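You operate a simulated robot arm through the tools that you are given. There is no shell and no other tool. Be economical: measure what you need, move in short steps, check, and stop when the job is done.

You run a simulated robot arm. Do the job below in one go: nothing can be reset, and whatever is moved stays where it is left.

JOB
Fetch the blue blanking plug and set it on the top of the salt table. Fetch the white hose end and stand it in the inside the black waste tub. Take the flat yellow cap on the yellow bay on the long table and put it away on the centre shelf of the store rack. Take the short cartridge with the orange band and leave it in the teal bucket. Take the relief insert with the pink head and put it on the grey mat on the island table. Take the white order card and put it on the top deck of the store trolley. Take the filter mat with the green frame on the top of the long table and put it away on the brown mat on the island table. The order is free. Set down upright: white hose end, relief insert with the pink head.

The check looks at the end state, three seconds after you hand in, the way a careful person would. Anything else that was tipped, shoved, dropped, spilled or broken makes it a failure. A push-on lid holds only when it is set on centred and level and pressed home; a screw cap is set on level and turned clockwise until tight.

ROBOT AND FRAMES
A 7-joint arm with a two-finger parallel gripper on a trunk, on a base that drives. Base frame: it is fixed to the floor where the robot stands at the start and does not move with it; the origin is under the middle of the robot, x ahead of it, y to its left, z up; the surface under the hand at the start is at about z = 860. Lengths are in mm, angles in degrees, forces in N, time in s.
With the tool pointing down near the work surface it reaches from about 280 to 720 mm from the robot's upright axis, wherever it stands. Its first joint turns from -166.0 to 166.0 degrees. Places, roughly: blue blanking plug (3x3x4 cm) [600, -100, 900]; brown mat on the island table [-1800, 1400, 800]; centre shelf of the store rack [200, 5200, 800]; filter mat with the green frame (13x10x5 cm) [600, 2000, 800]; flat yellow cap (6x6x3 cm) [400, 600, 800]; grey mat on the island table [-1400, 1100, 800]; inside the black waste tub (22x26 cm) [460, 2280, 800]; relief insert with the pink head [500, 1250, 750]; short cartridge with the orange ba (6x6x12 cm) [400, 1000, 800]; teal bucket (19x19x25 cm) [600, 1100, 900]; top deck of the store trolley [600, 3400, 600]; top of the salt table [-3400, -2400, 800]; white hose end [750, 0, 1000]; white order card [500, 1750, 750]. Payload 3.43 kg.
The TCP is the grasp point between the finger pads, 30 mm short of the fingertips. In the tool frame z runs along the fingers and y along their closing line. Largest opening 94 mm; finger width 28, thickness 10; the body of the gripper, 50 by 96 mm, starts 55 mm behind the TCP.
Orientation is told as [roll, pitch, yaw] about the base's x, y, z axes, in that order, counted from this pose: with the fingers straight down and closing along the base's y, the tool's x points along the base's -x, its y along +y and its z along -z.

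CONTROLS
- The arm moves only by the tool move_arm. Its argument "targets" is text: rows parted by semicolons, each of 6 numbers parted by spaces: the shift along the tool's x, y, z in m, then the turn, a rotation vector about the tool's x, y, z in degrees. In form: dx dy dz rx ry rz; .... A call has 1 to 10 rows; each row shifts and turns the commanded pose from where the row before left it, along the tool's axes as they then stand. "jaw" is the finger opening in m, from 0 to 0.094, set as the call begins (left out, the last holds). Each row takes 0.2 s and may step no farther than 50 mm and 8.6 degrees from the row before; otherwise, or with a gripper value out of range, the whole call is refused. Where a pose cannot be reached the arm comes as near as it can. A force on the tool above 40 N (or 10 N above the force at the start of the call, whichever is more), or a blocked arm, ends the call early, and 0.2 s more pass. Each finger travels about 108 mm/s and halts on what it meets, pressing with about 41 N; the grip force reading is that of the motor and also rises with nothing between the fingers. The clock runs only during rows and for 0.2 s after the last one: add rows that do not move to give the fingers time. The reply holds the time, the measured pose of the TCP, the force on the tool along the base axes, the opening and the grip force, in the units named above and with some noise, with the torque about the TCP (base axes, N m) and any sound that the robot's microphone picked up.
- Cameras (640 x 400 px; columns grow to the right, rows downward): "scene" is now at [385.8, 179.7, 1303.5]; the picture's right is [0.00, -0.17, -0.99], its down [-0.37, -0.92, 0.16] and it looks along [-0.93, 0.37, -0.06] (base axes); focal length 214 px, centre (320, 200). "wrist" rides on the gripper at [76, 14, -102] in the tool frame; the picture's right is [-0.18, 0.98, 0.00], its down [-0.75, -0.14, -0.64] and it looks along [-0.63, -0.12, 0.77] (tool axes); focal length 243 px, centre (320, 200). There is no depth. A picture from a camera that has moved, and an enlarged one, comes with that camera's place and axes in the base frame and with its lens. The place of the scene camera against the robot may be out by one fixed shift of up to 25 mm in any direction.
- camera(camera): a new picture of that camera. It takes no simulated time.
- lift_body(by): slides the trunk up (or, below 0, down) by that many mm; the arm and the scene camera ride with it, the base frame stays. It gives what a move gives, with no picture.
- steer(legs): drives the robot by 1 to 6 legs, each [ahead, left, turn to the left] in mm, mm and degrees, along the robot's own axes; the way and the turn of a leg run together, so that a leg with both is an arc; at most 1500 mm and 180 degrees a leg. The arm and the cameras ride along, it lands a little off, and it stops where it bumps. It gives what a move gives.
- turn_head(pan, tilt): turns the head with the scene camera to pan (to the left, within 80 degrees either way) and tilt (down, from -29 to 69), counted from straight ahead of the robot. It gives what a move gives.
- close_up(camera, box): a new picture of the part [left, top, right, bottom] of that camera's present view, enlarged. It takes no simulated time.
- hand_in(): hands the job in; it is judged then, once.

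Go step by step. Nothing tells you exact positions but the pictures and the camera data: compare them with the known pose of the tool, close in by small moves and look again before you grip or let go. The budget is 207 turns and 200 pictures, counting those below and the enlarged ones. Unless the task says otherwise, let go and move clear before handing in, and close with one line.

The tools are called after "Call:" by a JSON object that holds its "op" and its "data". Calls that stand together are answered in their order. move_arm: Moves the arm, as the interface text tells. Its arguments: {"type":"object","properties":{"targets":{"type":"string"},"jaw":{"type":"number"}},"required":["targets"]} The other tools are called the same way: lift_body (by) slides the trunk up or down; steer (legs) drives the base; turn_head (pan, tilt) turns the head that bears the scene camera; camera (camera) takes a picture; close_up (camera, box) takes an enlarged picture of a part of a camera's view; hand_in () hands the job in.

At the start:

```text
t: 0.0
position: [379.4, 121.3, 1164.3]
ee_rot: [0.0, 0.1, 0.1]
wrist_force: [-0.1, 0.6, -0.3]
wrist_torque: [0.0, 0.01, 0.0]
opening: 93.9
grasp_force: 0.1
trunk travel left (down, up): [-250.0, 340.0]
robot x, y, heading: [-0.4, -0.6, 0.2]
head pan, tilt: [80.2, 68.2]
```

scene: 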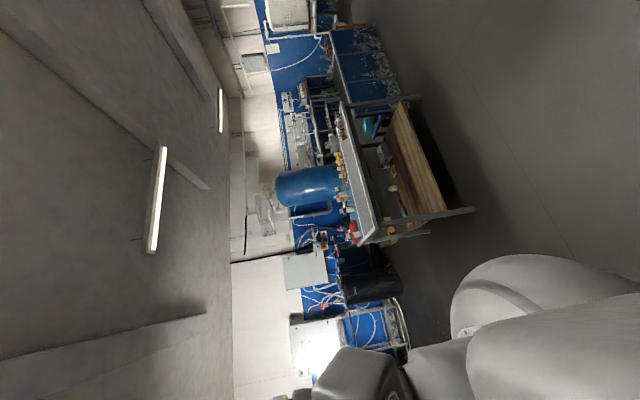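
wrist: 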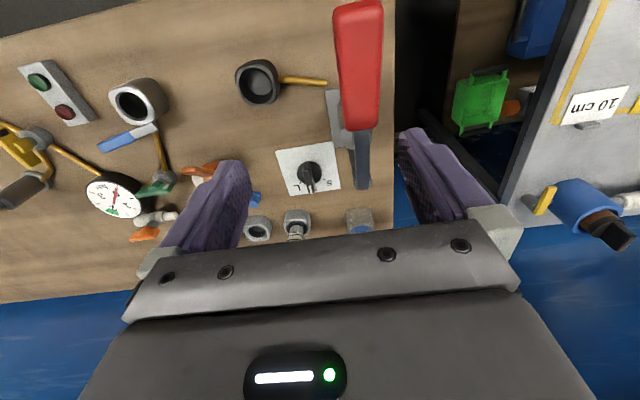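

I see a panel with fittings in front of the hand, and the scene camera is turned aside. I will turn the head ahead and look first.

Call:
{"op": "turn_head", "data": {"pan": 0, "tilt": 30}}

Call:
{"op": "camera", "data": {"camera": "scene"}}

Call:
{"op": "camera", "data": {"camera": "wrist"}}

```text
t: 1.5
position: [379.9, 122.1, 1163.9]
ee_rot: [0.0, 0.1, 0.0]
wrist_force: [0.2, 0.4, -0.3]
wrist_torque: [0.03, -0.02, 0.02]
opening: 93.8
grasp_force: 0.0
trunk travel left (down, up): [-250.0, 340.0]
robot x, y, heading: [0.3, 2.2, 0.3]
head pan, tilt: [0.0, 30.0]
```

```text
197 pictures are left
camera scene: at [436.7, 124.0, 1222.7], right [0.0, -1.0, 0.0], down [-0.87, 0.0, 0.5], along [-0.5, 0.0, -0.87], focal length 214 px, centre (320, 200)
```

scene: 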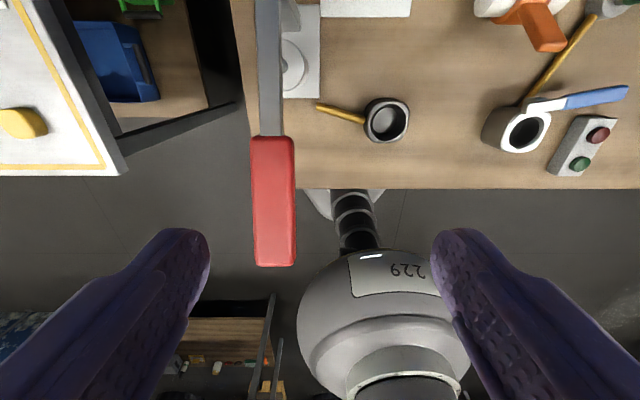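

```text
196 pictures are left
camera wrist: at [303.4, 137.1, 1267.2], right [0.18, 0.98, 0.0], down [0.75, -0.14, 0.64], along [0.63, -0.12, -0.77], focal length 243 px, centre (320, 200)
```

wrist: 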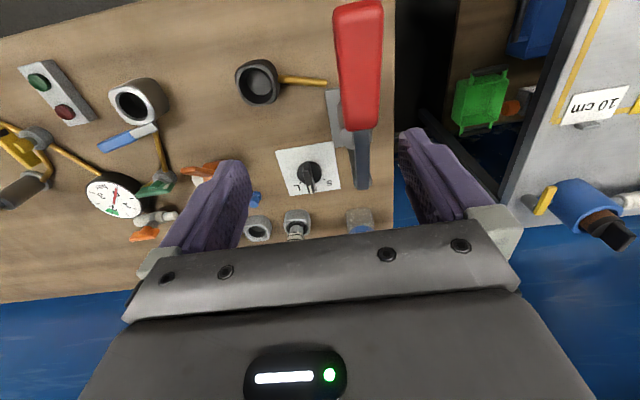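

The scene camera looks down and back at this tilt; its optical axis seems offset 90° from the head direction. I will try the tilt at its upper limit and see.

Call:
{"op": "turn_head", "data": {"pan": 0, "tilt": -29}}

Call:
{"op": "camera", "data": {"camera": "scene"}}

Call:
{"op": "turn_head", "data": {"pan": 70, "tilt": -29}}

Call:
{"op": "camera", "data": {"camera": "scene"}}

```text
t: 2.8
position: [379.7, 122.0, 1163.2]
ee_rot: [0.1, 0.0, -0.1]
wrist_force: [-0.4, 0.0, -0.2]
wrist_torque: [0.01, 0.01, -0.02]
opening: 94.1
grasp_force: 0.1
trunk travel left (down, up): [-250.0, 340.0]
robot x, y, heading: [-1.1, 2.6, -0.2]
head pan, tilt: [0.0, -28.6]
```

```text
195 pictures are left
camera scene: at [525.1, 124.0, 1246.1], right [0.0, -1.0, 0.0], down [-0.88, 0.0, -0.48], along [0.48, 0.0, -0.88], focal length 214 px, centre (320, 200)
```

scene: 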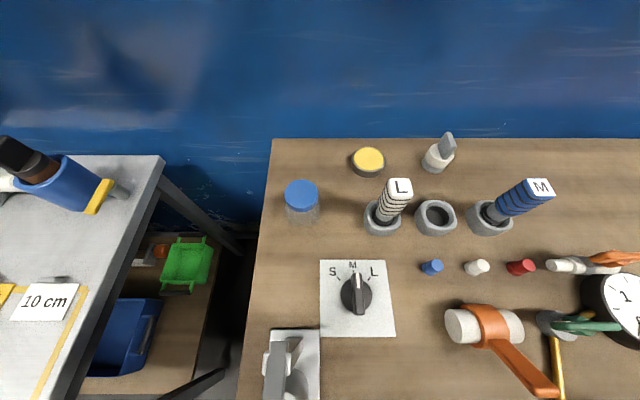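

```text
t: 4.2
position: [379.0, 122.9, 1163.9]
ee_rot: [0.0, 0.0, 0.0]
wrist_force: [-0.1, 0.4, 0.0]
wrist_torque: [0.01, 0.0, -0.01]
opening: 94.2
grasp_force: 0.1
trunk travel left (down, up): [-250.0, 340.0]
robot x, y, heading: [-0.5, 0.2, 0.1]
head pan, tilt: [70.0, -28.6]
```

```text
194 pictures are left
camera scene: at [525.2, 186.9, 1290.1], right [0.0, -0.34, -0.94], down [-0.88, 0.45, -0.16], along [0.48, 0.82, -0.3], focal length 214 px, centre (320, 200)
```

scene: 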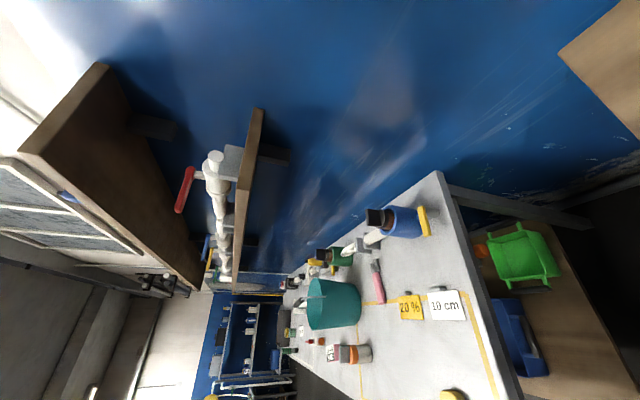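

The camera's tilt −29 / pan 0 view shows the bench: blue plug near (600,−60), white ribbed hose end "L" in a grey cup near (720,−5). I'll enlarge those and look around.

Call:
{"op": "turn_head", "data": {"pan": 0, "tilt": -29}}

Call:
{"op": "close_up", "data": {"camera": "scene", "box": [340, 120, 580, 290]}}

Call:
{"op": "turn_head", "data": {"pan": 40, "tilt": -29}}

Call:
{"op": "camera", "data": {"camera": "scene"}}

Call:
{"op": "turn_head", "data": {"pan": 70, "tilt": 20}}

Call:
{"op": "camera", "data": {"camera": "scene"}}

Call:
{"op": "turn_head", "data": {"pan": -75, "tilt": 20}}

Call:
{"op": "camera", "data": {"camera": "scene"}}

```text
t: 5.6
position: [378.9, 121.4, 1165.0]
ee_rot: [0.0, 0.0, 0.0]
wrist_force: [-0.2, 0.3, 0.3]
wrist_torque: [0.0, -0.01, -0.02]
opening: 93.8
grasp_force: 0.1
trunk travel left (down, up): [-250.0, 340.0]
robot x, y, heading: [2.4, -0.4, -0.2]
head pan, tilt: [0.0, -28.6]
```

```text
2.35 times, centred on (460, 205) of scene
camera zoom: at [525.2, 124.0, 1246.1], right [0.0, -1.0, 0.0], down [-0.88, 0.0, -0.48], along [0.48, 0.0, -0.88], focal length 505 px, centre (-9, 188)
```

zoom: 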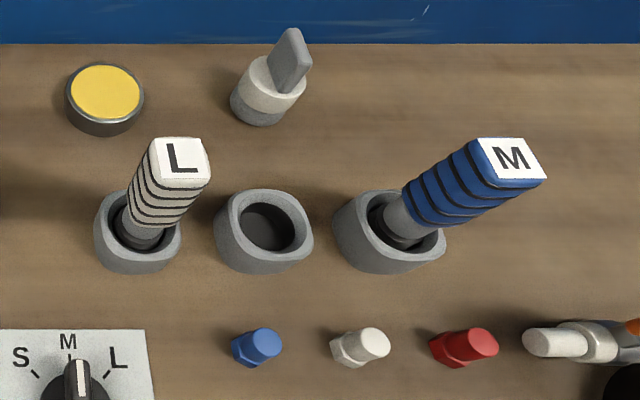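

```text
t: 6.7
position: [379.5, 122.1, 1164.4]
ee_rot: [0.0, 0.1, 0.0]
wrist_force: [-1.5, -0.4, 0.4]
wrist_torque: [-0.02, -0.01, 0.01]
opening: 94.1
grasp_force: 0.1
trunk travel left (down, up): [-250.0, 340.0]
robot x, y, heading: [1.6, -1.0, -0.2]
head pan, tilt: [40.0, -28.6]
```

```text
192 pictures are left
camera scene: at [525.2, 167.0, 1261.7], right [0.0, -0.77, -0.64], down [-0.88, 0.31, -0.37], along [0.48, 0.56, -0.67], focal length 214 px, centre (320, 200)
```

scene: 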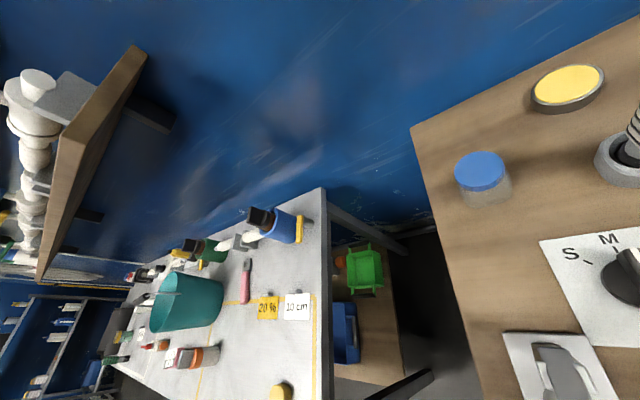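

```text
t: 7.9
position: [379.3, 122.6, 1163.8]
ee_rot: [-0.1, 0.0, 0.0]
wrist_force: [0.4, 0.0, -0.3]
wrist_torque: [0.03, 0.04, 0.02]
opening: 94.0
grasp_force: 0.1
trunk travel left (down, up): [-250.0, 340.0]
robot x, y, heading: [-1.2, 2.5, -0.0]
head pan, tilt: [70.0, 20.0]
```

```text
191 pictures are left
camera scene: at [452.9, 211.5, 1281.2], right [0.0, -0.34, -0.94], down [-0.94, -0.32, 0.12], along [-0.34, 0.88, -0.32], focal length 214 px, centre (320, 200)
```

scene: 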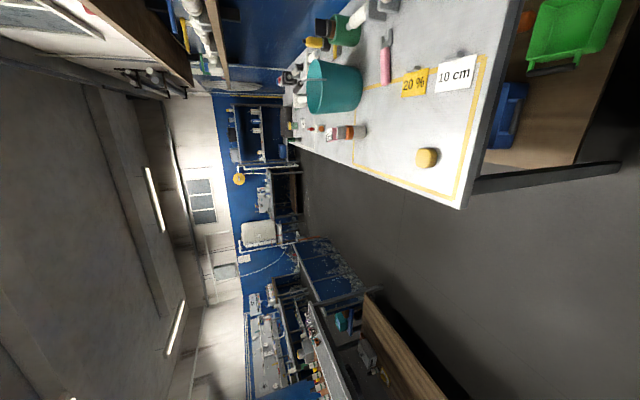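

```text
t: 10.2
position: [381.0, 122.0, 1163.2]
ee_rot: [0.1, 0.0, 0.0]
wrist_force: [-0.4, -0.5, -0.2]
wrist_torque: [-0.02, 0.0, -0.02]
opening: 94.0
grasp_force: 0.0
trunk travel left (down, up): [-250.0, 340.0]
robot x, y, heading: [-0.8, -0.9, 0.2]
head pan, tilt: [-75.0, 20.0]
```

```text
190 pictures are left
camera scene: at [452.8, 34.0, 1289.0], right [0.0, -0.26, 0.97], down [-0.94, 0.33, 0.09], along [-0.34, -0.91, -0.24], focal length 214 px, centre (320, 200)
```

scene: 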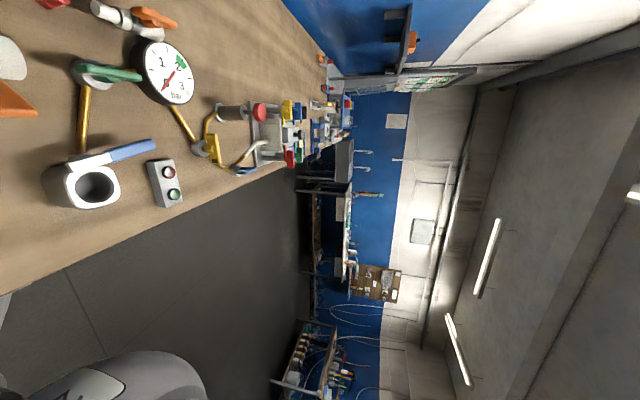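

The bench plugs stand upright in a row. I move the hand to hover above the blue plug and check how the cameras follow.

Call:
{"op": "move_arm", "data": {"targets": "-0.033 -0.030 0.015 0 0 0;-0.033 -0.030 0.015 0 0 0;-0.033 -0.030 0.015 0 0 0;-0.033 -0.030 0.015 0 0 0;-0.033 -0.030 0.015 0 0 0;-0.033 -0.030 0.015 0 0 0"}}

Call:
{"op": "turn_head", "data": {"pan": 0, "tilt": -20}}

Call:
{"op": "camera", "data": {"camera": "scene"}}

Call:
{"op": "camera", "data": {"camera": "wrist"}}

```text
t: 11.6
position: [577.5, -61.0, 1073.3]
ee_rot: [0.0, 0.2, 0.1]
wrist_force: [-0.3, -1.3, -0.4]
wrist_torque: [0.04, 0.01, 0.0]
opening: 94.2
grasp_force: 0.1
trunk travel left (down, up): [-250.0, 340.0]
robot x, y, heading: [2.4, 1.6, 0.1]
head pan, tilt: [-75.0, 20.0]
```

```text
t: 13.0
position: [576.9, -58.9, 1073.7]
ee_rot: [0.0, 0.0, 0.0]
wrist_force: [-1.3, -0.2, 0.6]
wrist_torque: [-0.01, -0.01, -0.01]
opening: 93.9
grasp_force: 0.1
trunk travel left (down, up): [-250.0, 340.0]
robot x, y, heading: [-2.2, 0.2, 0.2]
head pan, tilt: [0.0, -20.0]
```

```text
189 pictures are left
camera scene: at [711.4, -57.6, 1146.1], right [0.0, -1.0, 0.0], down [-0.94, 0.0, -0.34], along [0.34, 0.0, -0.94], focal length 214 px, centre (320, 200)
```

scene: 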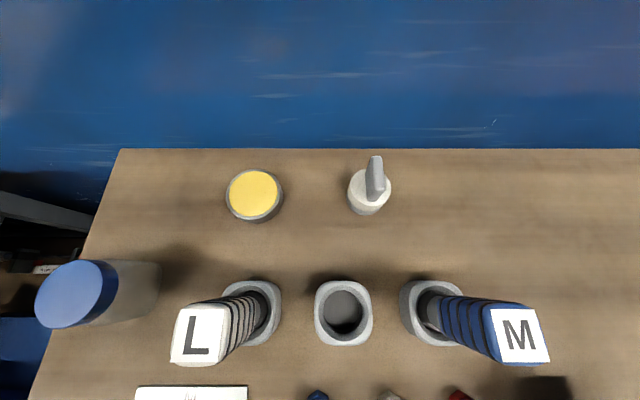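

```text
188 pictures are left
camera wrist: at [500.5, -44.3, 1176.3], right [0.18, 0.98, 0.0], down [0.75, -0.14, 0.64], along [0.63, -0.12, -0.77], focal length 243 px, centre (320, 200)
```

wrist: 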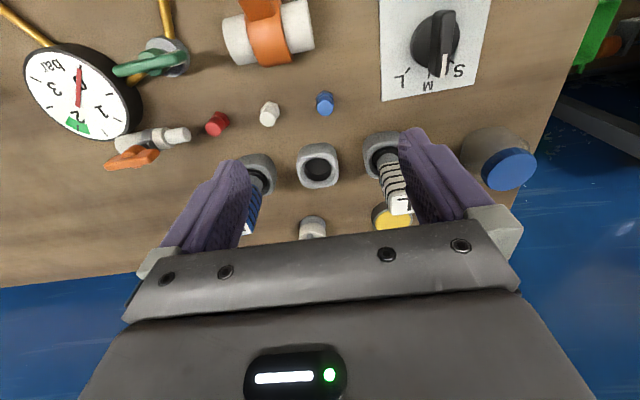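

The scene camera rides with the hand. The wrist view puts the plug at about (594,−57); I come down with the jaw partly closed and look again.

Call:
{"op": "move_arm", "data": {"targets": "-0.016 0.0025 0.03 0 0 0;0 0 0.04 0 0 0;0 0 0.04 0 0 0;0 0 0 0 0 0", "jaw": 0.065}}

Call:
{"op": "camera", "data": {"camera": "wrist"}}

Call:
{"op": "turn_head", "data": {"pan": 0, "tilt": 45}}

Call:
{"op": "camera", "data": {"camera": "scene"}}

```text
t: 14.0
position: [592.2, -56.1, 963.2]
ee_rot: [0.1, 0.0, 0.1]
wrist_force: [0.1, 0.0, -0.5]
wrist_torque: [-0.03, -0.02, -0.03]
opening: 64.9
grasp_force: 0.1
trunk travel left (down, up): [-250.0, 340.0]
robot x, y, heading: [0.4, 0.3, 0.1]
head pan, tilt: [0.0, -20.0]
```

```text
187 pictures are left
camera wrist: at [516.5, -40.6, 1066.7], right [0.18, 0.98, 0.0], down [0.75, -0.14, 0.64], along [0.63, -0.12, -0.77], focal length 243 px, centre (320, 200)
```

wrist: 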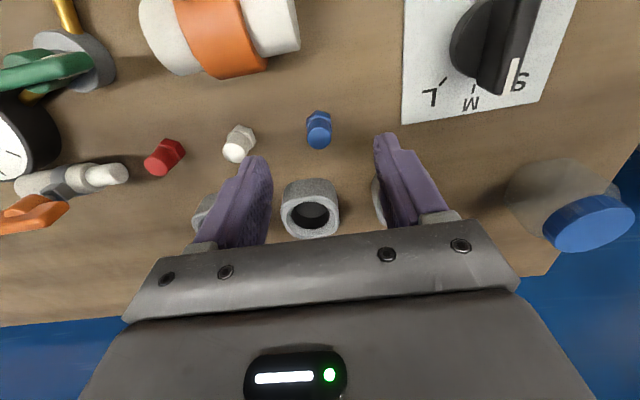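

```text
t: 15.4
position: [592.4, -54.6, 964.4]
ee_rot: [-0.1, 0.0, 0.0]
wrist_force: [0.5, -0.6, -0.4]
wrist_torque: [0.02, -0.01, 0.02]
opening: 65.0
grasp_force: 0.0
trunk travel left (down, up): [-250.0, 340.0]
robot x, y, heading: [-2.6, 1.2, 0.2]
head pan, tilt: [0.0, 45.0]
```

```text
186 pictures are left
camera scene: at [627.3, -53.8, 1031.5], right [0.0, -1.0, 0.0], down [-0.71, 0.0, 0.71], along [-0.71, 0.0, -0.71], focal length 214 px, centre (320, 200)
```

scene: 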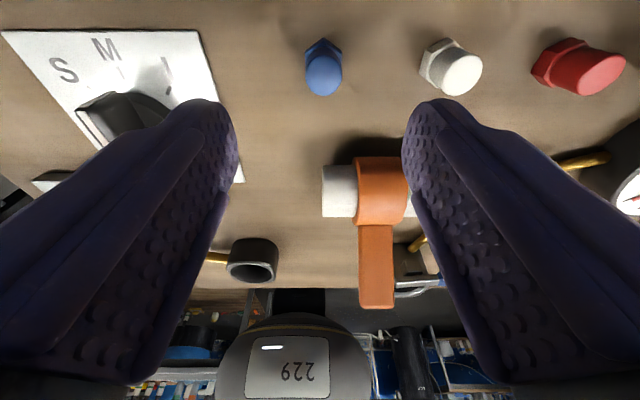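

Both cameras agree on the plug at about (594.5,−56). I go down and grip it.

Call:
{"op": "move_arm", "data": {"targets": "-0.002 -0.001 0.035 0 0 0;0 0 0.033 0 0 0;0 0 0 0 0 0"}}

Call:
{"op": "move_arm", "data": {"targets": "0 0 0 0 0 0;0 0 0 0 0 0;0 0 0 0 0 0", "jaw": 0}}

Call:
{"op": "camera", "data": {"camera": "wrist"}}

```text
t: 16.2
position: [594.8, -55.4, 894.6]
ee_rot: [0.0, 0.0, -0.1]
wrist_force: [0.1, 0.6, 0.2]
wrist_torque: [0.01, -0.02, 0.0]
opening: 64.9
grasp_force: 0.0
trunk travel left (down, up): [-250.0, 340.0]
robot x, y, heading: [3.5, 1.0, 0.3]
head pan, tilt: [0.0, 45.0]
```

```text
t: 17.0
position: [594.1, -56.5, 894.9]
ee_rot: [-0.1, 0.0, -0.1]
wrist_force: [0.5, -0.3, 0.7]
wrist_torque: [0.01, 0.0, 0.0]
opening: 21.2
grasp_force: 40.9
trunk travel left (down, up): [-250.0, 340.0]
robot x, y, heading: [2.4, 2.1, 0.1]
head pan, tilt: [0.0, 45.0]
```

```text
185 pictures are left
camera wrist: at [517.7, -41.5, 997.7], right [0.18, 0.98, 0.0], down [0.75, -0.14, 0.64], along [0.63, -0.12, -0.77], focal length 243 px, centre (320, 200)
```

wrist: 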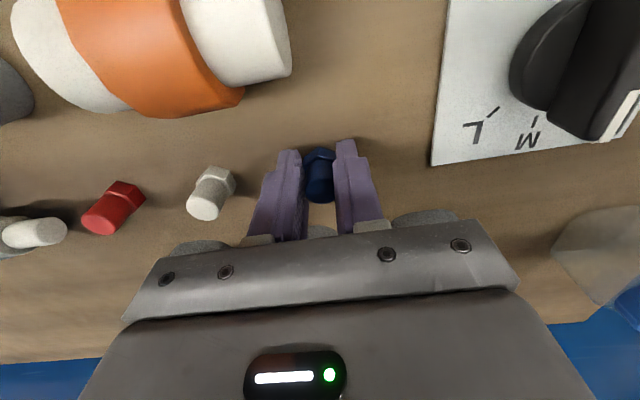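

The plug is gripped (21 mm opening). I lift it and draw the arm back.

Call:
{"op": "move_arm", "data": {"targets": "0 0 -0.02 0 0 0;0 0 -0.04 0 0 0;0 0 -0.049 0 0 0;0 0 -0.049 0 0 0;0 0 -0.049 0 0 0;0.03 0.02 -0.03 0 0 0;0.045 0.01 0 0 0 0;0.045 0.01 0 0 0 0;0.045 0.01 0 0 0 0;0.045 0.01 0 0 0 0"}}

Call:
{"op": "camera", "data": {"camera": "scene"}}

Call:
{"op": "camera", "data": {"camera": "wrist"}}

```text
t: 19.2
position: [385.5, 3.3, 1131.1]
ee_rot: [0.0, 0.0, 0.0]
wrist_force: [-0.4, 0.6, -0.6]
wrist_torque: [0.04, 0.0, -0.02]
opening: 21.2
grasp_force: 40.6
trunk travel left (down, up): [-250.0, 340.0]
robot x, y, heading: [-0.2, 2.1, -0.1]
head pan, tilt: [0.0, 45.0]
```

```text
184 pictures are left
camera scene: at [419.8, 5.7, 1199.0], right [0.0, -1.0, 0.0], down [-0.71, 0.0, 0.71], along [-0.71, 0.0, -0.71], focal length 214 px, centre (320, 200)
```

scene: 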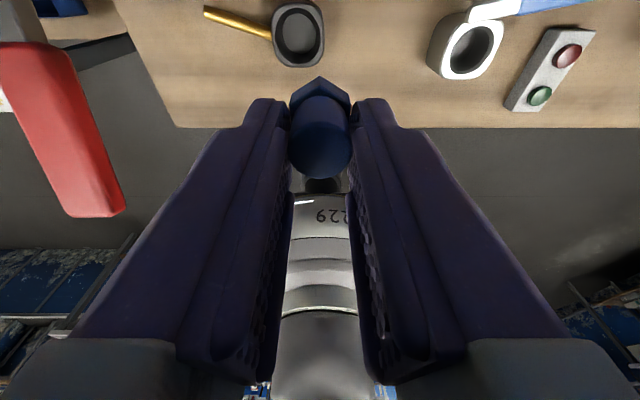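

```text
183 pictures are left
camera wrist: at [309.1, 18.9, 1234.4], right [0.18, 0.98, 0.0], down [0.75, -0.14, 0.64], along [0.63, -0.12, -0.77], focal length 243 px, centre (320, 200)
```

wrist: 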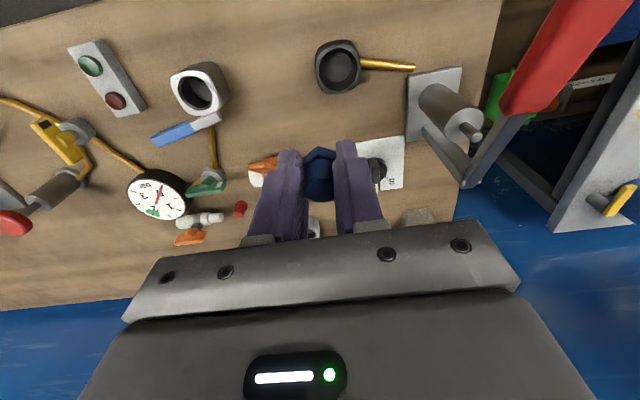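

The plug is held. Before driving I look backward on both sides for a clear way to the salt table.

Call:
{"op": "turn_head", "data": {"pan": -80, "tilt": 60}}

Call:
{"op": "camera", "data": {"camera": "scene"}}

Call:
{"op": "turn_head", "data": {"pan": 80, "tilt": 55}}

Call:
{"op": "camera", "data": {"camera": "scene"}}

```text
t: 20.7
position: [386.5, 4.2, 1131.1]
ee_rot: [0.0, 0.0, 0.0]
wrist_force: [-1.0, 0.9, 0.7]
wrist_torque: [-0.03, -0.01, 0.0]
opening: 19.1
grasp_force: 41.6
trunk travel left (down, up): [-250.0, 340.0]
robot x, y, heading: [-0.9, 0.2, -0.2]
head pan, tilt: [-80.0, 60.0]
```

```text
182 pictures are left
camera scene: at [402.2, -60.3, 1268.5], right [0.0, -0.17, 0.98], down [-0.5, 0.85, 0.15], along [-0.87, -0.49, -0.09], focal length 214 px, centre (320, 200)
```

scene: 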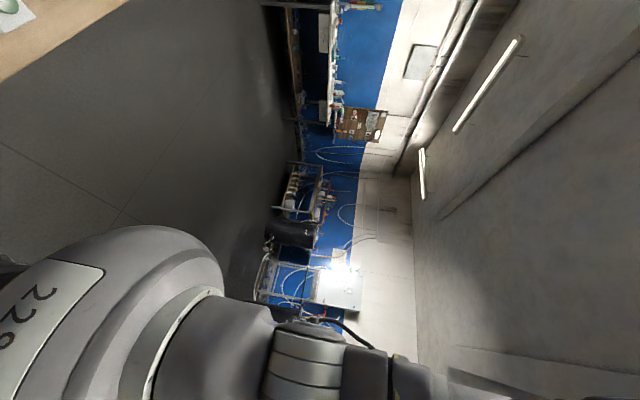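

```text
t: 23.2
position: [386.2, 3.7, 1131.2]
ee_rot: [0.0, 0.0, 0.1]
wrist_force: [0.5, 0.2, -0.3]
wrist_torque: [0.0, -0.02, -0.01]
opening: 19.2
grasp_force: 40.6
trunk travel left (down, up): [-250.0, 340.0]
robot x, y, heading: [-1.0, 0.1, -0.0]
head pan, tilt: [80.0, 55.0]
```

```text
181 pictures are left
camera scene: at [408.2, 76.4, 1267.6], right [0.0, -0.17, -0.98], down [-0.57, -0.81, 0.14], along [-0.82, 0.56, -0.1], focal length 214 px, centre (320, 200)
```

scene: 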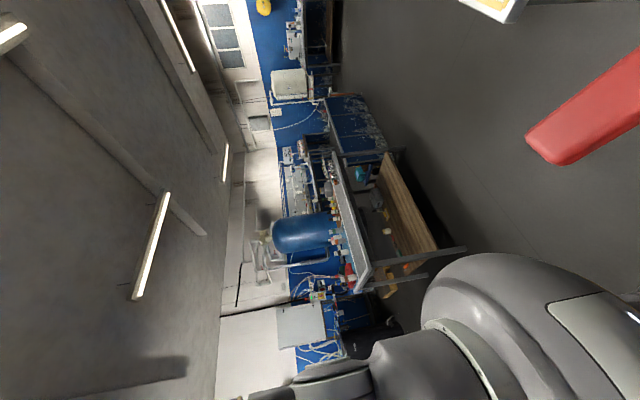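

The floor behind is clear toward the salt table, which appears around (−3400,−2400). I back off, turn and drive most of the way.

Call:
{"op": "steer", "data": {"legs": [[-500, 0, 0], [0, 0, -138], [1400, 0, 0], [500, 0, 0]]}}

Call:
{"op": "turn_head", "data": {"pan": 0, "tilt": -29}}

Call:
{"op": "camera", "data": {"camera": "scene"}}

Call:
{"op": "camera", "data": {"camera": "wrist"}}

Call:
{"op": "turn_head", "data": {"pan": 75, "tilt": -29}}

Call:
{"op": "camera", "data": {"camera": "scene"}}

Call:
{"op": "turn_head", "data": {"pan": -75, "tilt": -29}}

Call:
{"op": "camera", "data": {"camera": "scene"}}

```text
t: 41.0
position: [-2233.5, -1503.9, 1130.7]
ee_rot: [0.0, 0.0, -139.2]
wrist_force: [0.5, -0.1, -0.7]
wrist_torque: [0.01, 0.01, 0.0]
opening: 19.2
grasp_force: 41.1
trunk travel left (down, up): [-250.0, 340.0]
robot x, y, heading: [-1938.2, -1247.7, -139.2]
head pan, tilt: [80.0, 55.0]
```

```text
t: 42.6
position: [-2230.1, -1503.4, 1131.8]
ee_rot: [0.0, 0.0, -139.2]
wrist_force: [-0.6, 0.3, 0.9]
wrist_torque: [0.01, 0.03, 0.01]
opening: 19.2
grasp_force: 40.7
trunk travel left (down, up): [-250.0, 340.0]
robot x, y, heading: [-1944.1, -1246.2, -139.1]
head pan, tilt: [0.0, -28.6]
```

```text
180 pictures are left
camera scene: at [-2348.9, -1600.1, 1213.1], right [-0.65, 0.76, 0.0], down [0.66, 0.57, -0.48], along [-0.36, -0.31, -0.88], focal length 214 px, centre (320, 200)
```

scene: 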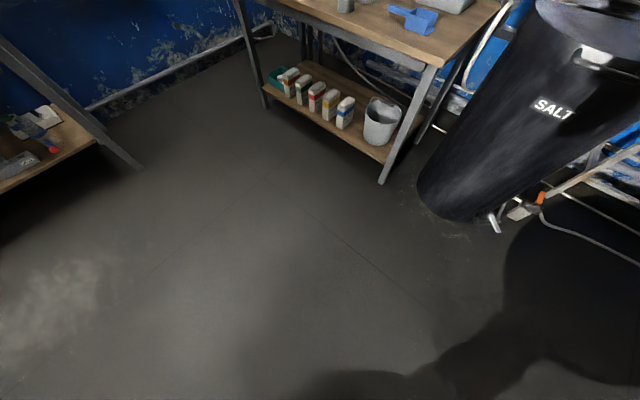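

```text
179 pictures are left
camera wrist: at [-2163.9, -1464.1, 1234.3], right [0.5, -0.86, 0.0], down [-0.66, -0.39, 0.64], along [-0.55, -0.32, -0.77], focal length 243 px, centre (320, 200)
```

wrist: 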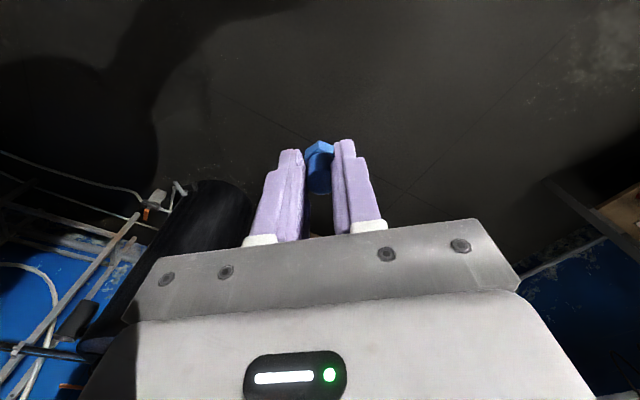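

```text
t: 44.1
position: [-2231.5, -1503.7, 1130.2]
ee_rot: [-0.1, -0.1, -139.2]
wrist_force: [-0.2, -0.1, -0.1]
wrist_torque: [-0.04, 0.01, -0.01]
opening: 19.1
grasp_force: 41.5
trunk travel left (down, up): [-250.0, 340.0]
robot x, y, heading: [-1944.0, -1250.4, -139.4]
head pan, tilt: [75.0, -28.6]
```

```text
178 pictures are left
camera scene: at [-2306.7, -1649.1, 1262.7], right [-0.17, 0.2, -0.97], down [0.97, 0.22, -0.12], along [0.19, -0.95, -0.23], focal length 214 px, centre (320, 200)
```

scene: 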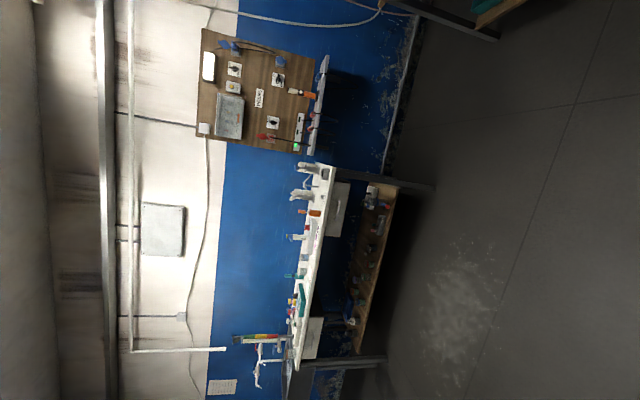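

```text
t: 46.4
position: [-2230.9, -1503.9, 1131.2]
ee_rot: [0.0, 0.1, -139.1]
wrist_force: [0.3, 0.0, -0.8]
wrist_torque: [0.02, 0.04, 0.0]
opening: 18.9
grasp_force: 40.6
trunk travel left (down, up): [-250.0, 340.0]
robot x, y, heading: [-1941.2, -1248.4, -139.0]
head pan, tilt: [-75.0, -28.6]
```

```text
177 pictures are left
camera scene: at [-2391.3, -1551.1, 1262.8], right [-0.17, 0.2, 0.97], down [0.36, 0.92, -0.12], along [-0.92, 0.33, -0.23], focal length 214 px, centre (320, 200)
```

scene: 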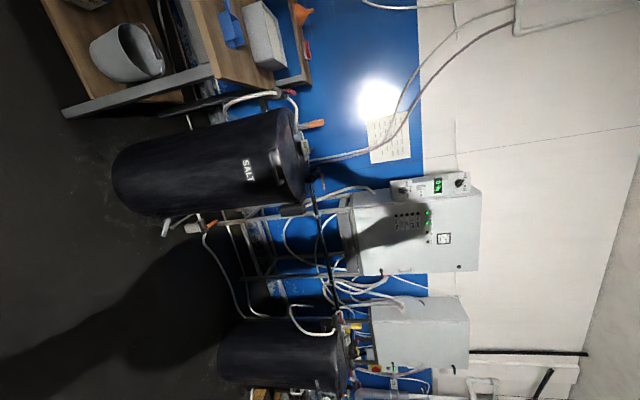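

The salt table stands against the far wall: near edge at x≈−3235, y from −2930 to −1780, top at z≈770. I turn to face it and drive up.

Call:
{"op": "steer", "data": {"legs": [[0, 0, -41], [780, 1130, 0]]}}

Call:
{"op": "turn_head", "data": {"pan": 0, "tilt": -29}}

Call:
{"op": "camera", "data": {"camera": "scene"}}

Call:
{"op": "camera", "data": {"camera": "wrist"}}

```text
t: 55.3
position: [-3116.9, -2382.7, 1130.6]
ee_rot: [-0.1, 0.0, 179.0]
wrist_force: [-0.2, -0.7, -0.3]
wrist_torque: [-0.03, -0.02, 0.02]
opening: 19.3
grasp_force: 40.9
trunk travel left (down, up): [-250.0, 340.0]
robot x, y, heading: [-2731.7, -2384.8, 178.9]
head pan, tilt: [-75.0, -28.6]
```

```text
t: 56.7
position: [-3116.2, -2382.3, 1130.9]
ee_rot: [0.0, 0.0, 179.0]
wrist_force: [0.9, -0.5, -0.3]
wrist_torque: [0.0, -0.02, -0.05]
opening: 19.7
grasp_force: 41.1
trunk travel left (down, up): [-250.0, 340.0]
robot x, y, heading: [-2726.5, -2386.9, 179.2]
head pan, tilt: [0.0, -28.6]
```

```text
176 pictures are left
camera scene: at [-3271.0, -2377.7, 1213.1], right [0.02, 1.0, 0.0], down [0.88, -0.01, -0.48], along [-0.48, 0.01, -0.88], focal length 214 px, centre (320, 200)
```

scene: 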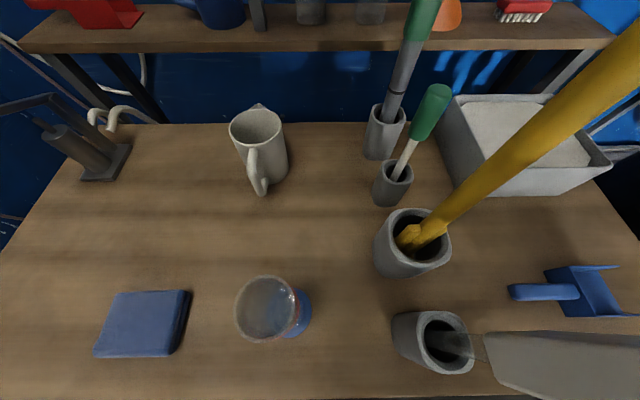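

```text
175 pictures are left
camera wrist: at [-3040.5, -2397.1, 1234.3], right [-0.2, -0.98, 0.0], down [-0.75, 0.15, 0.64], along [-0.63, 0.13, -0.77], focal length 243 px, centre (320, 200)
```

wrist: 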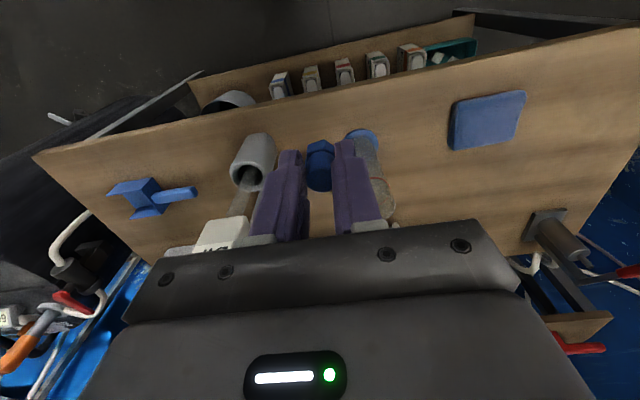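

The table has tall brushes on my right; free space is around (−3390,−2560). I slide 160 mm left and a little ahead, then view again.

Call:
{"op": "steer", "data": {"legs": [[0, 165, 0], [60, 0, 0]]}}

Call:
{"op": "move_arm", "data": {"targets": "-0.045 0 0 0 0 0;-0.045 0 0 0 0 0;-0.045 0 0 0 0 0;-0.045 0 0 0 0 0;0 0 0.045 0 0 0;0 0 0.045 0 0 0;0 0 0.045 0 0 0"}}

Call:
{"op": "camera", "data": {"camera": "scene"}}

Call:
{"op": "camera", "data": {"camera": "wrist"}}

```text
t: 58.8
position: [-3182.0, -2546.1, 1129.7]
ee_rot: [0.1, 0.1, 178.9]
wrist_force: [0.2, 0.2, -0.6]
wrist_torque: [-0.01, 0.01, 0.02]
opening: 19.7
grasp_force: 40.9
trunk travel left (down, up): [-250.0, 340.0]
robot x, y, heading: [-2791.1, -2554.6, 178.7]
head pan, tilt: [0.0, -28.6]
```

```text
t: 60.4
position: [-3362.4, -2544.6, 991.9]
ee_rot: [0.0, -0.1, 178.8]
wrist_force: [-0.6, 0.5, 0.8]
wrist_torque: [0.0, 0.0, -0.01]
opening: 19.5
grasp_force: 41.3
trunk travel left (down, up): [-250.0, 340.0]
robot x, y, heading: [-2796.7, -2552.1, 179.1]
head pan, tilt: [0.0, -28.6]
```

```text
174 pictures are left
camera scene: at [-3516.4, -2539.2, 1073.8], right [0.02, 1.0, 0.0], down [0.88, -0.02, -0.48], along [-0.48, 0.01, -0.88], focal length 214 px, centre (320, 200)
```

scene: 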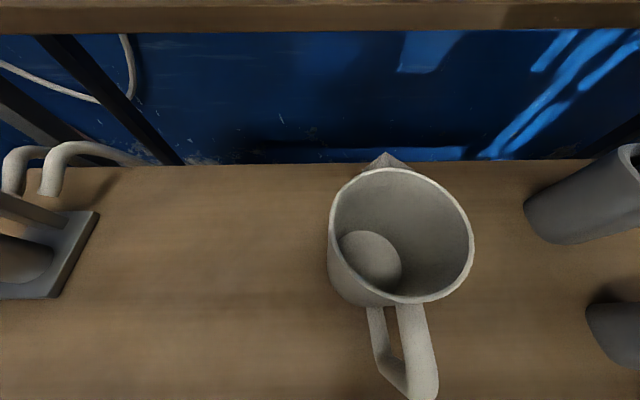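

```text
173 pictures are left
camera wrist: at [-3286.0, -2559.2, 1095.0], right [-0.2, -0.98, 0.0], down [-0.75, 0.16, 0.64], along [-0.63, 0.13, -0.77], focal length 243 px, centre (320, 200)
```

wrist: 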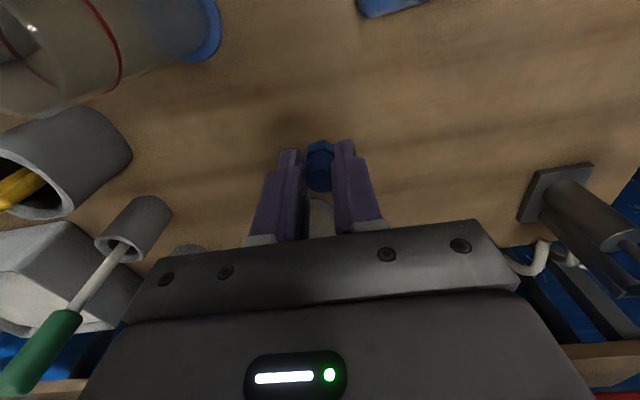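

Clear space below the hand. I lower toward the table top, which I expect to touch around TCP z≈800.

Call:
{"op": "move_arm", "data": {"targets": "0.01 0 0.04 0 0 0;0 0 0.045 0 0 0;0 0 0.045 0 0 0;0 0 0.02 0 0 0"}}

Call:
{"op": "turn_head", "data": {"pan": 0, "tilt": 50}}

Call:
{"op": "camera", "data": {"camera": "wrist"}}

Call:
{"op": "camera", "data": {"camera": "scene"}}

```text
t: 61.4
position: [-3351.2, -2545.6, 846.5]
ee_rot: [0.0, -0.1, 178.9]
wrist_force: [-0.1, 0.4, 0.8]
wrist_torque: [0.02, 0.04, 0.0]
opening: 19.8
grasp_force: 40.8
trunk travel left (down, up): [-250.0, 340.0]
robot x, y, heading: [-2791.5, -2549.8, 179.1]
head pan, tilt: [0.0, -28.6]
```

```text
t: 62.9
position: [-3351.1, -2545.4, 846.4]
ee_rot: [0.0, 0.0, 178.8]
wrist_force: [0.3, -0.1, -0.6]
wrist_torque: [-0.02, -0.01, 0.03]
opening: 19.3
grasp_force: 41.3
trunk travel left (down, up): [-250.0, 340.0]
robot x, y, heading: [-2794.0, -2550.2, 179.0]
head pan, tilt: [0.0, 50.0]
```

```text
172 pictures are left
camera wrist: at [-3275.2, -2560.4, 949.8], right [-0.2, -0.98, 0.0], down [-0.75, 0.16, 0.64], along [-0.63, 0.13, -0.77], focal length 243 px, centre (320, 200)
```

wrist: 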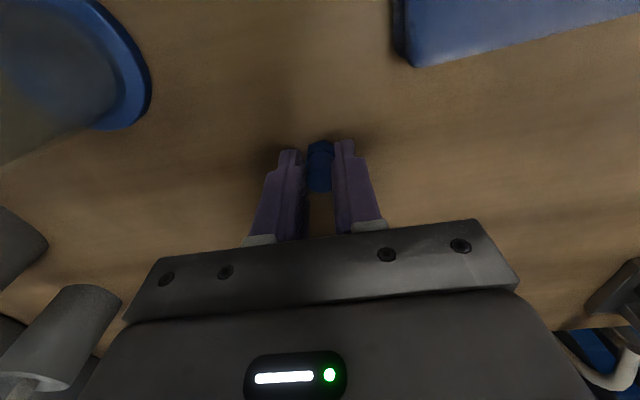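

```text
171 pictures are left
camera scene: at [-3387.7, -2542.8, 918.6], right [0.02, 1.0, 0.0], down [0.64, -0.01, 0.77], along [0.77, -0.02, -0.64], focal length 214 px, centre (320, 200)
```

scene: 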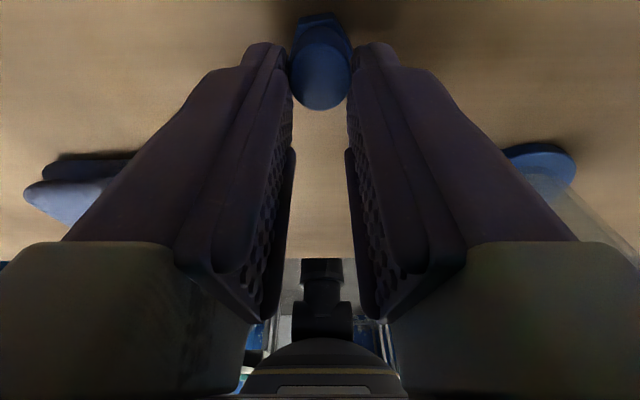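

Near the surface; I go on down in small steps and watch the force.

Call:
{"op": "move_arm", "data": {"targets": "0 0 0.006 0 0 0;0 0 0.005 0 0 0;0 0 0.005 0 0 0;0 0 0.004 0 0 0;0 0 0.004 0 0 0"}}

Call:
{"op": "camera", "data": {"camera": "wrist"}}

```text
t: 63.6
position: [-3350.5, -2544.5, 835.7]
ee_rot: [0.0, -0.2, 178.9]
wrist_force: [7.5, -0.7, 22.7]
wrist_torque: [0.0, -0.2, 0.02]
opening: 19.5
grasp_force: 40.7
trunk travel left (down, up): [-250.0, 340.0]
robot x, y, heading: [-2791.2, -2548.6, 179.0]
head pan, tilt: [0.0, 50.0]
stopped in row 3: the force on the tool passed its limit at 54 N (the readings are from after the stop); the commanded pose is now the measured one
```

```text
170 pictures are left
camera wrist: at [-3274.7, -2560.1, 939.3], right [-0.2, -0.98, 0.0], down [-0.75, 0.16, 0.65], along [-0.63, 0.13, -0.76], focal length 243 px, centre (320, 200)
```

wrist: 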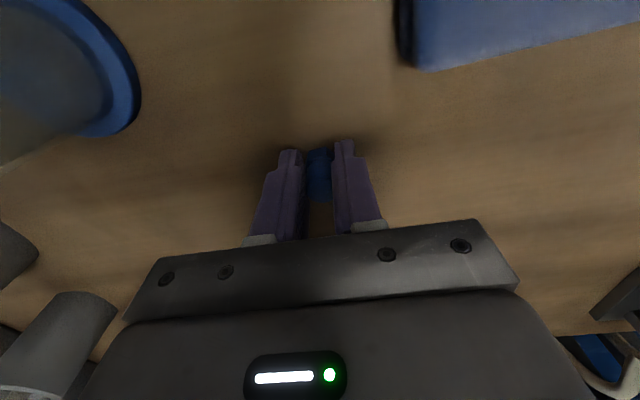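

Contact at TCP z≈836 (table at ~801). I ease up a millimetre, open, and rise.

Call:
{"op": "move_arm", "data": {"targets": "0 0 -0.001 0 0 0;0 0 0 0 0 0"}}

Call:
{"op": "move_arm", "data": {"targets": "0 0 0 0 0 0;0 0 0 0 0 0", "jaw": 0.06}}

Call:
{"op": "move_arm", "data": {"targets": "0 0 -0.03 0 0 0;0 0 -0.045 0 0 0;0 0 -0.045 0 0 0;0 0 -0.045 0 0 0;0 0 -0.045 0 0 0;0 0 -0.045 0 0 0;0 0 -0.045 0 0 0;0.045 0 0 0 0 0;0.045 0 0 0 0 0;0.045 0 0 0 0 0"}}

Call:
{"op": "camera", "data": {"camera": "wrist"}}

```text
t: 64.2
position: [-3351.8, -2544.6, 836.9]
ee_rot: [0.0, -0.3, 178.9]
wrist_force: [6.5, -1.2, 18.0]
wrist_torque: [0.01, -0.11, 0.02]
opening: 19.4
grasp_force: 40.9
trunk travel left (down, up): [-250.0, 340.0]
robot x, y, heading: [-2794.0, -2551.4, 179.2]
head pan, tilt: [0.0, 50.0]
```

```text
t: 64.8
position: [-3352.1, -2544.2, 834.6]
ee_rot: [0.0, -0.2, 178.9]
wrist_force: [-0.4, 0.0, 0.2]
wrist_torque: [-0.02, 0.02, -0.01]
opening: 60.3
grasp_force: 0.1
trunk travel left (down, up): [-250.0, 340.0]
robot x, y, heading: [-2791.7, -2550.2, 179.1]
head pan, tilt: [0.0, 50.0]
```

```text
t: 67.0
position: [-3218.1, -2545.0, 1135.4]
ee_rot: [0.0, -0.3, 178.9]
wrist_force: [-0.3, -0.3, -1.3]
wrist_torque: [0.01, -0.02, 0.02]
opening: 59.8
grasp_force: 0.1
trunk travel left (down, up): [-250.0, 340.0]
robot x, y, heading: [-2792.5, -2550.9, 178.7]
head pan, tilt: [0.0, 50.0]
```

```text
169 pictures are left
camera wrist: at [-3141.4, -2560.6, 1238.2], right [-0.2, -0.98, 0.0], down [-0.75, 0.16, 0.65], along [-0.63, 0.13, -0.76], focal length 243 px, centre (320, 200)
```

wrist: 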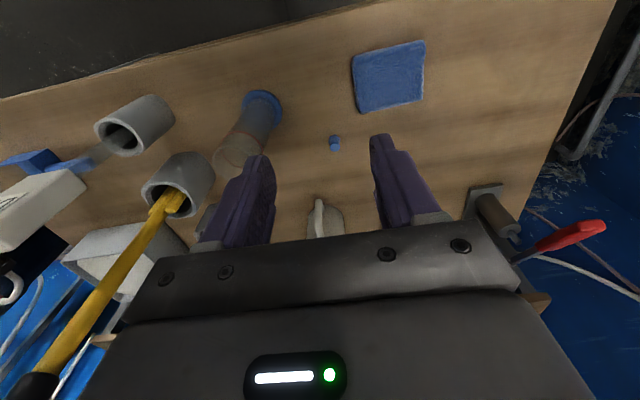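

The plug stands on the salt table. I return to the bench for the white hose end, stopping short of it to check.

Call:
{"op": "steer", "data": {"legs": [[-500, -500, 0], [0, 0, -179], [1050, 1020, 0], [850, 1030, 0]]}}

Call:
{"op": "turn_head", "data": {"pan": 0, "tilt": -29}}

Call:
{"op": "camera", "data": {"camera": "scene"}}

```text
t: 91.5
position: [90.2, -50.0, 1134.3]
ee_rot: [0.0, -0.2, -0.6]
wrist_force: [0.7, 0.4, 0.1]
wrist_torque: [-0.03, -0.02, -0.01]
opening: 60.4
grasp_force: 0.1
trunk travel left (down, up): [-250.0, 340.0]
robot x, y, heading: [-334.7, -47.3, -0.4]
head pan, tilt: [0.0, 50.0]
```

```text
t: 93.0
position: [90.6, -49.3, 1134.5]
ee_rot: [0.0, -0.2, -0.7]
wrist_force: [0.5, 0.2, -0.2]
wrist_torque: [0.01, 0.0, -0.02]
opening: 60.0
grasp_force: 0.1
trunk travel left (down, up): [-250.0, 340.0]
robot x, y, heading: [-334.0, -48.6, -0.1]
head pan, tilt: [0.0, -28.6]
```

```text
168 pictures are left
camera scene: at [236.3, -49.6, 1217.7], right [-0.01, -1.0, 0.0], down [-0.88, 0.01, -0.48], along [0.48, 0.0, -0.88], focal length 214 px, centre (320, 200)
```

scene: 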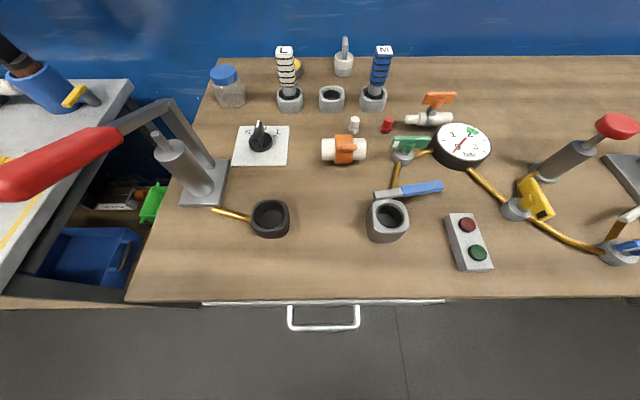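

The hose end "L" triangulates to about (682,14) with its top at z≈997. I drive up to the bench and bring the open hand above it.

Call:
{"op": "steer", "data": {"legs": [[345, 20, 0]]}}

Call:
{"op": "move_arm", "data": {"targets": "-0.045 0 0 0 0 0;-0.045 0.01 0 0 0 0;-0.045 0.012 0 0 0 0;-0.040 0.012 0 0 0 0", "jaw": 0.08}}

Call:
{"op": "camera", "data": {"camera": "wrist"}}

Call:
{"op": "turn_head", "data": {"pan": 0, "tilt": 30}}

Call:
{"op": "camera", "data": {"camera": "scene"}}

```text
t: 95.2
position: [434.2, -29.7, 1134.6]
ee_rot: [-0.1, -0.2, -0.3]
wrist_force: [0.4, -0.3, 0.0]
wrist_torque: [0.01, 0.01, -0.01]
opening: 60.1
grasp_force: 0.0
trunk travel left (down, up): [-250.0, 340.0]
robot x, y, heading: [6.4, -28.5, -0.3]
head pan, tilt: [0.0, -28.6]
```

```text
t: 96.2
position: [609.5, 3.7, 1135.0]
ee_rot: [0.0, -0.2, -0.2]
wrist_force: [0.0, 0.6, -0.4]
wrist_torque: [-0.01, 0.0, 0.02]
opening: 79.8
grasp_force: 0.1
trunk travel left (down, up): [-250.0, 340.0]
robot x, y, heading: [5.6, -31.5, -0.3]
head pan, tilt: [0.0, -28.6]
```

```text
167 pictures are left
camera wrist: at [532.1, 18.8, 1238.1], right [0.19, 0.98, 0.0], down [0.75, -0.14, 0.64], along [0.63, -0.12, -0.76], focal length 243 px, centre (320, 200)
```

wrist: 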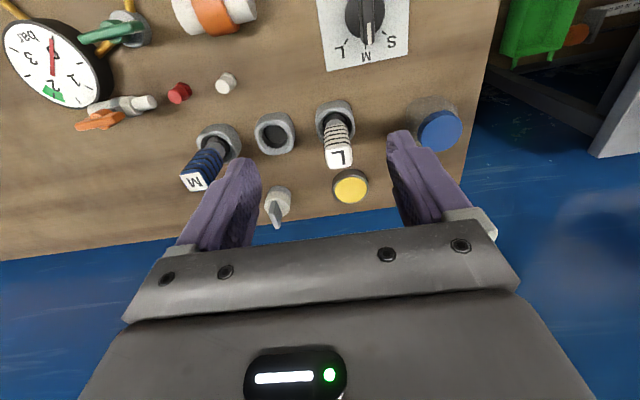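

```text
t: 97.5
position: [606.9, 3.6, 1136.9]
ee_rot: [0.0, -0.2, -0.2]
wrist_force: [-0.6, 0.7, 0.9]
wrist_torque: [0.0, 0.02, 0.03]
opening: 79.8
grasp_force: 0.0
trunk travel left (down, up): [-250.0, 340.0]
robot x, y, heading: [7.1, -31.9, -0.1]
head pan, tilt: [0.0, 30.0]
```

```text
166 pictures are left
camera scene: at [664.1, 4.8, 1194.5], right [0.0, -1.0, 0.0], down [-0.87, 0.0, 0.5], along [-0.5, 0.0, -0.87], focal length 214 px, centre (320, 200)
```

scene: 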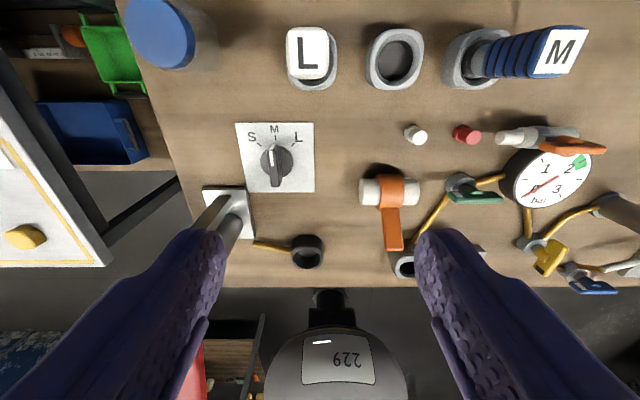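

Both views agree on (679,14.5). I move over it, descend, and check before gripping.

Call:
{"op": "move_arm", "data": {"targets": "-0.035 0.005 0 0 0 0;-0.036 0.0055 0 0 0 0;0 0 0.04 0 0 0;0 0 0.04 0 0 0"}}

Call:
{"op": "camera", "data": {"camera": "wrist"}}

Call:
{"op": "camera", "data": {"camera": "scene"}}

```text
t: 98.5
position: [679.0, 15.0, 1055.4]
ee_rot: [0.1, -0.3, -0.2]
wrist_force: [0.2, 0.6, 0.5]
wrist_torque: [-0.01, 0.01, 0.01]
opening: 80.0
grasp_force: 0.0
trunk travel left (down, up): [-250.0, 340.0]
robot x, y, heading: [3.7, -28.0, 0.0]
head pan, tilt: [0.0, 30.0]
```

```text
165 pictures are left
camera wrist: at [602.3, 29.4, 1158.6], right [0.19, 0.98, 0.0], down [0.75, -0.14, 0.64], along [0.63, -0.12, -0.76], focal length 243 px, centre (320, 200)
```

wrist: 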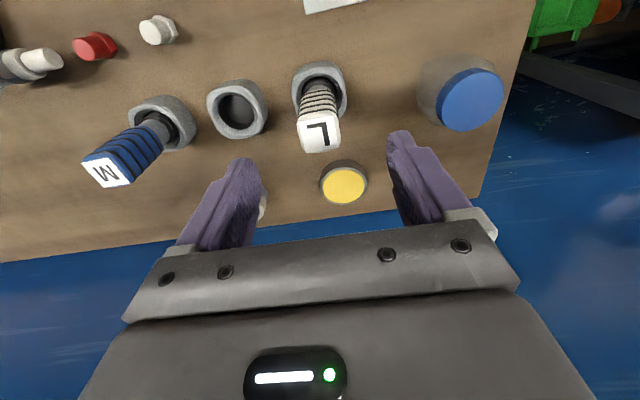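

```text
164 pictures are left
camera scene: at [735.8, 15.7, 1114.5], right [0.0, -1.0, 0.0], down [-0.87, 0.0, 0.5], along [-0.5, 0.0, -0.87], focal length 214 px, centre (320, 200)
```

scene: 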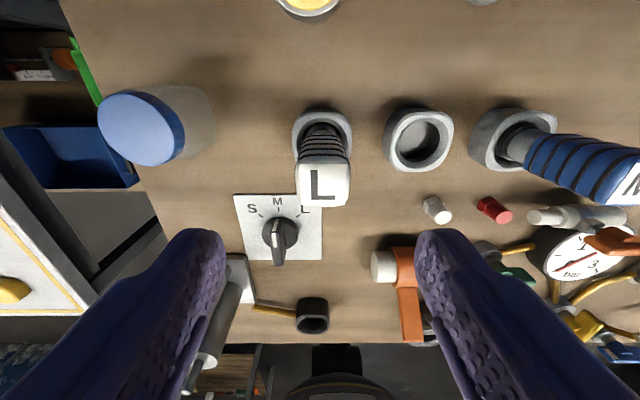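

Aligned over the hose end; I descend around it and grip.

Call:
{"op": "move_arm", "data": {"targets": "0.001 0 0.04 0 0 0;0 0 0.04 0 0 0;0 0 0.017 0 0 0;0 0 0 0 0 0"}}

Call:
{"op": "move_arm", "data": {"targets": "0 0 0 0 0 0;0 0 0 0 0 0;0 0 0 0 0 0", "jaw": 0}}

Call:
{"op": "camera", "data": {"camera": "scene"}}

```text
t: 99.5
position: [678.3, 14.6, 960.0]
ee_rot: [0.0, -0.2, -0.2]
wrist_force: [-0.3, -0.9, -0.4]
wrist_torque: [-0.02, 0.0, -0.03]
opening: 80.2
grasp_force: 0.0
trunk travel left (down, up): [-250.0, 340.0]
robot x, y, heading: [8.4, -32.4, -0.0]
head pan, tilt: [0.0, 30.0]
```

```text
t: 100.3
position: [677.9, 14.5, 959.9]
ee_rot: [0.0, -0.2, -0.2]
wrist_force: [0.4, 0.1, -0.1]
wrist_torque: [-0.03, -0.01, -0.01]
opening: 35.6
grasp_force: 40.6
trunk travel left (down, up): [-250.0, 340.0]
robot x, y, heading: [8.9, -32.9, -0.3]
head pan, tilt: [0.0, 30.0]
```

```text
163 pictures are left
camera scene: at [735.5, 15.9, 1019.0], right [0.0, -1.0, 0.0], down [-0.87, 0.0, 0.5], along [-0.5, 0.0, -0.87], focal length 214 px, centre (320, 200)
```

scene: 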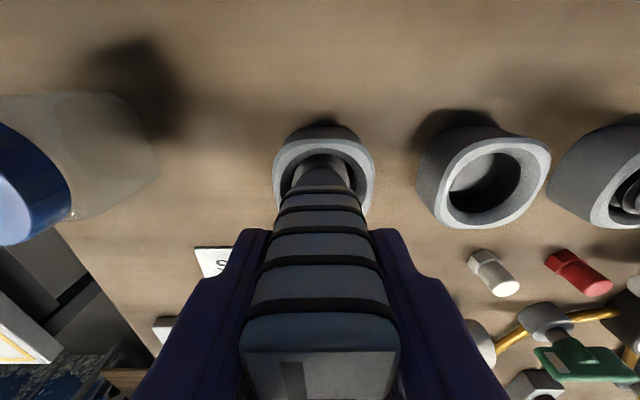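

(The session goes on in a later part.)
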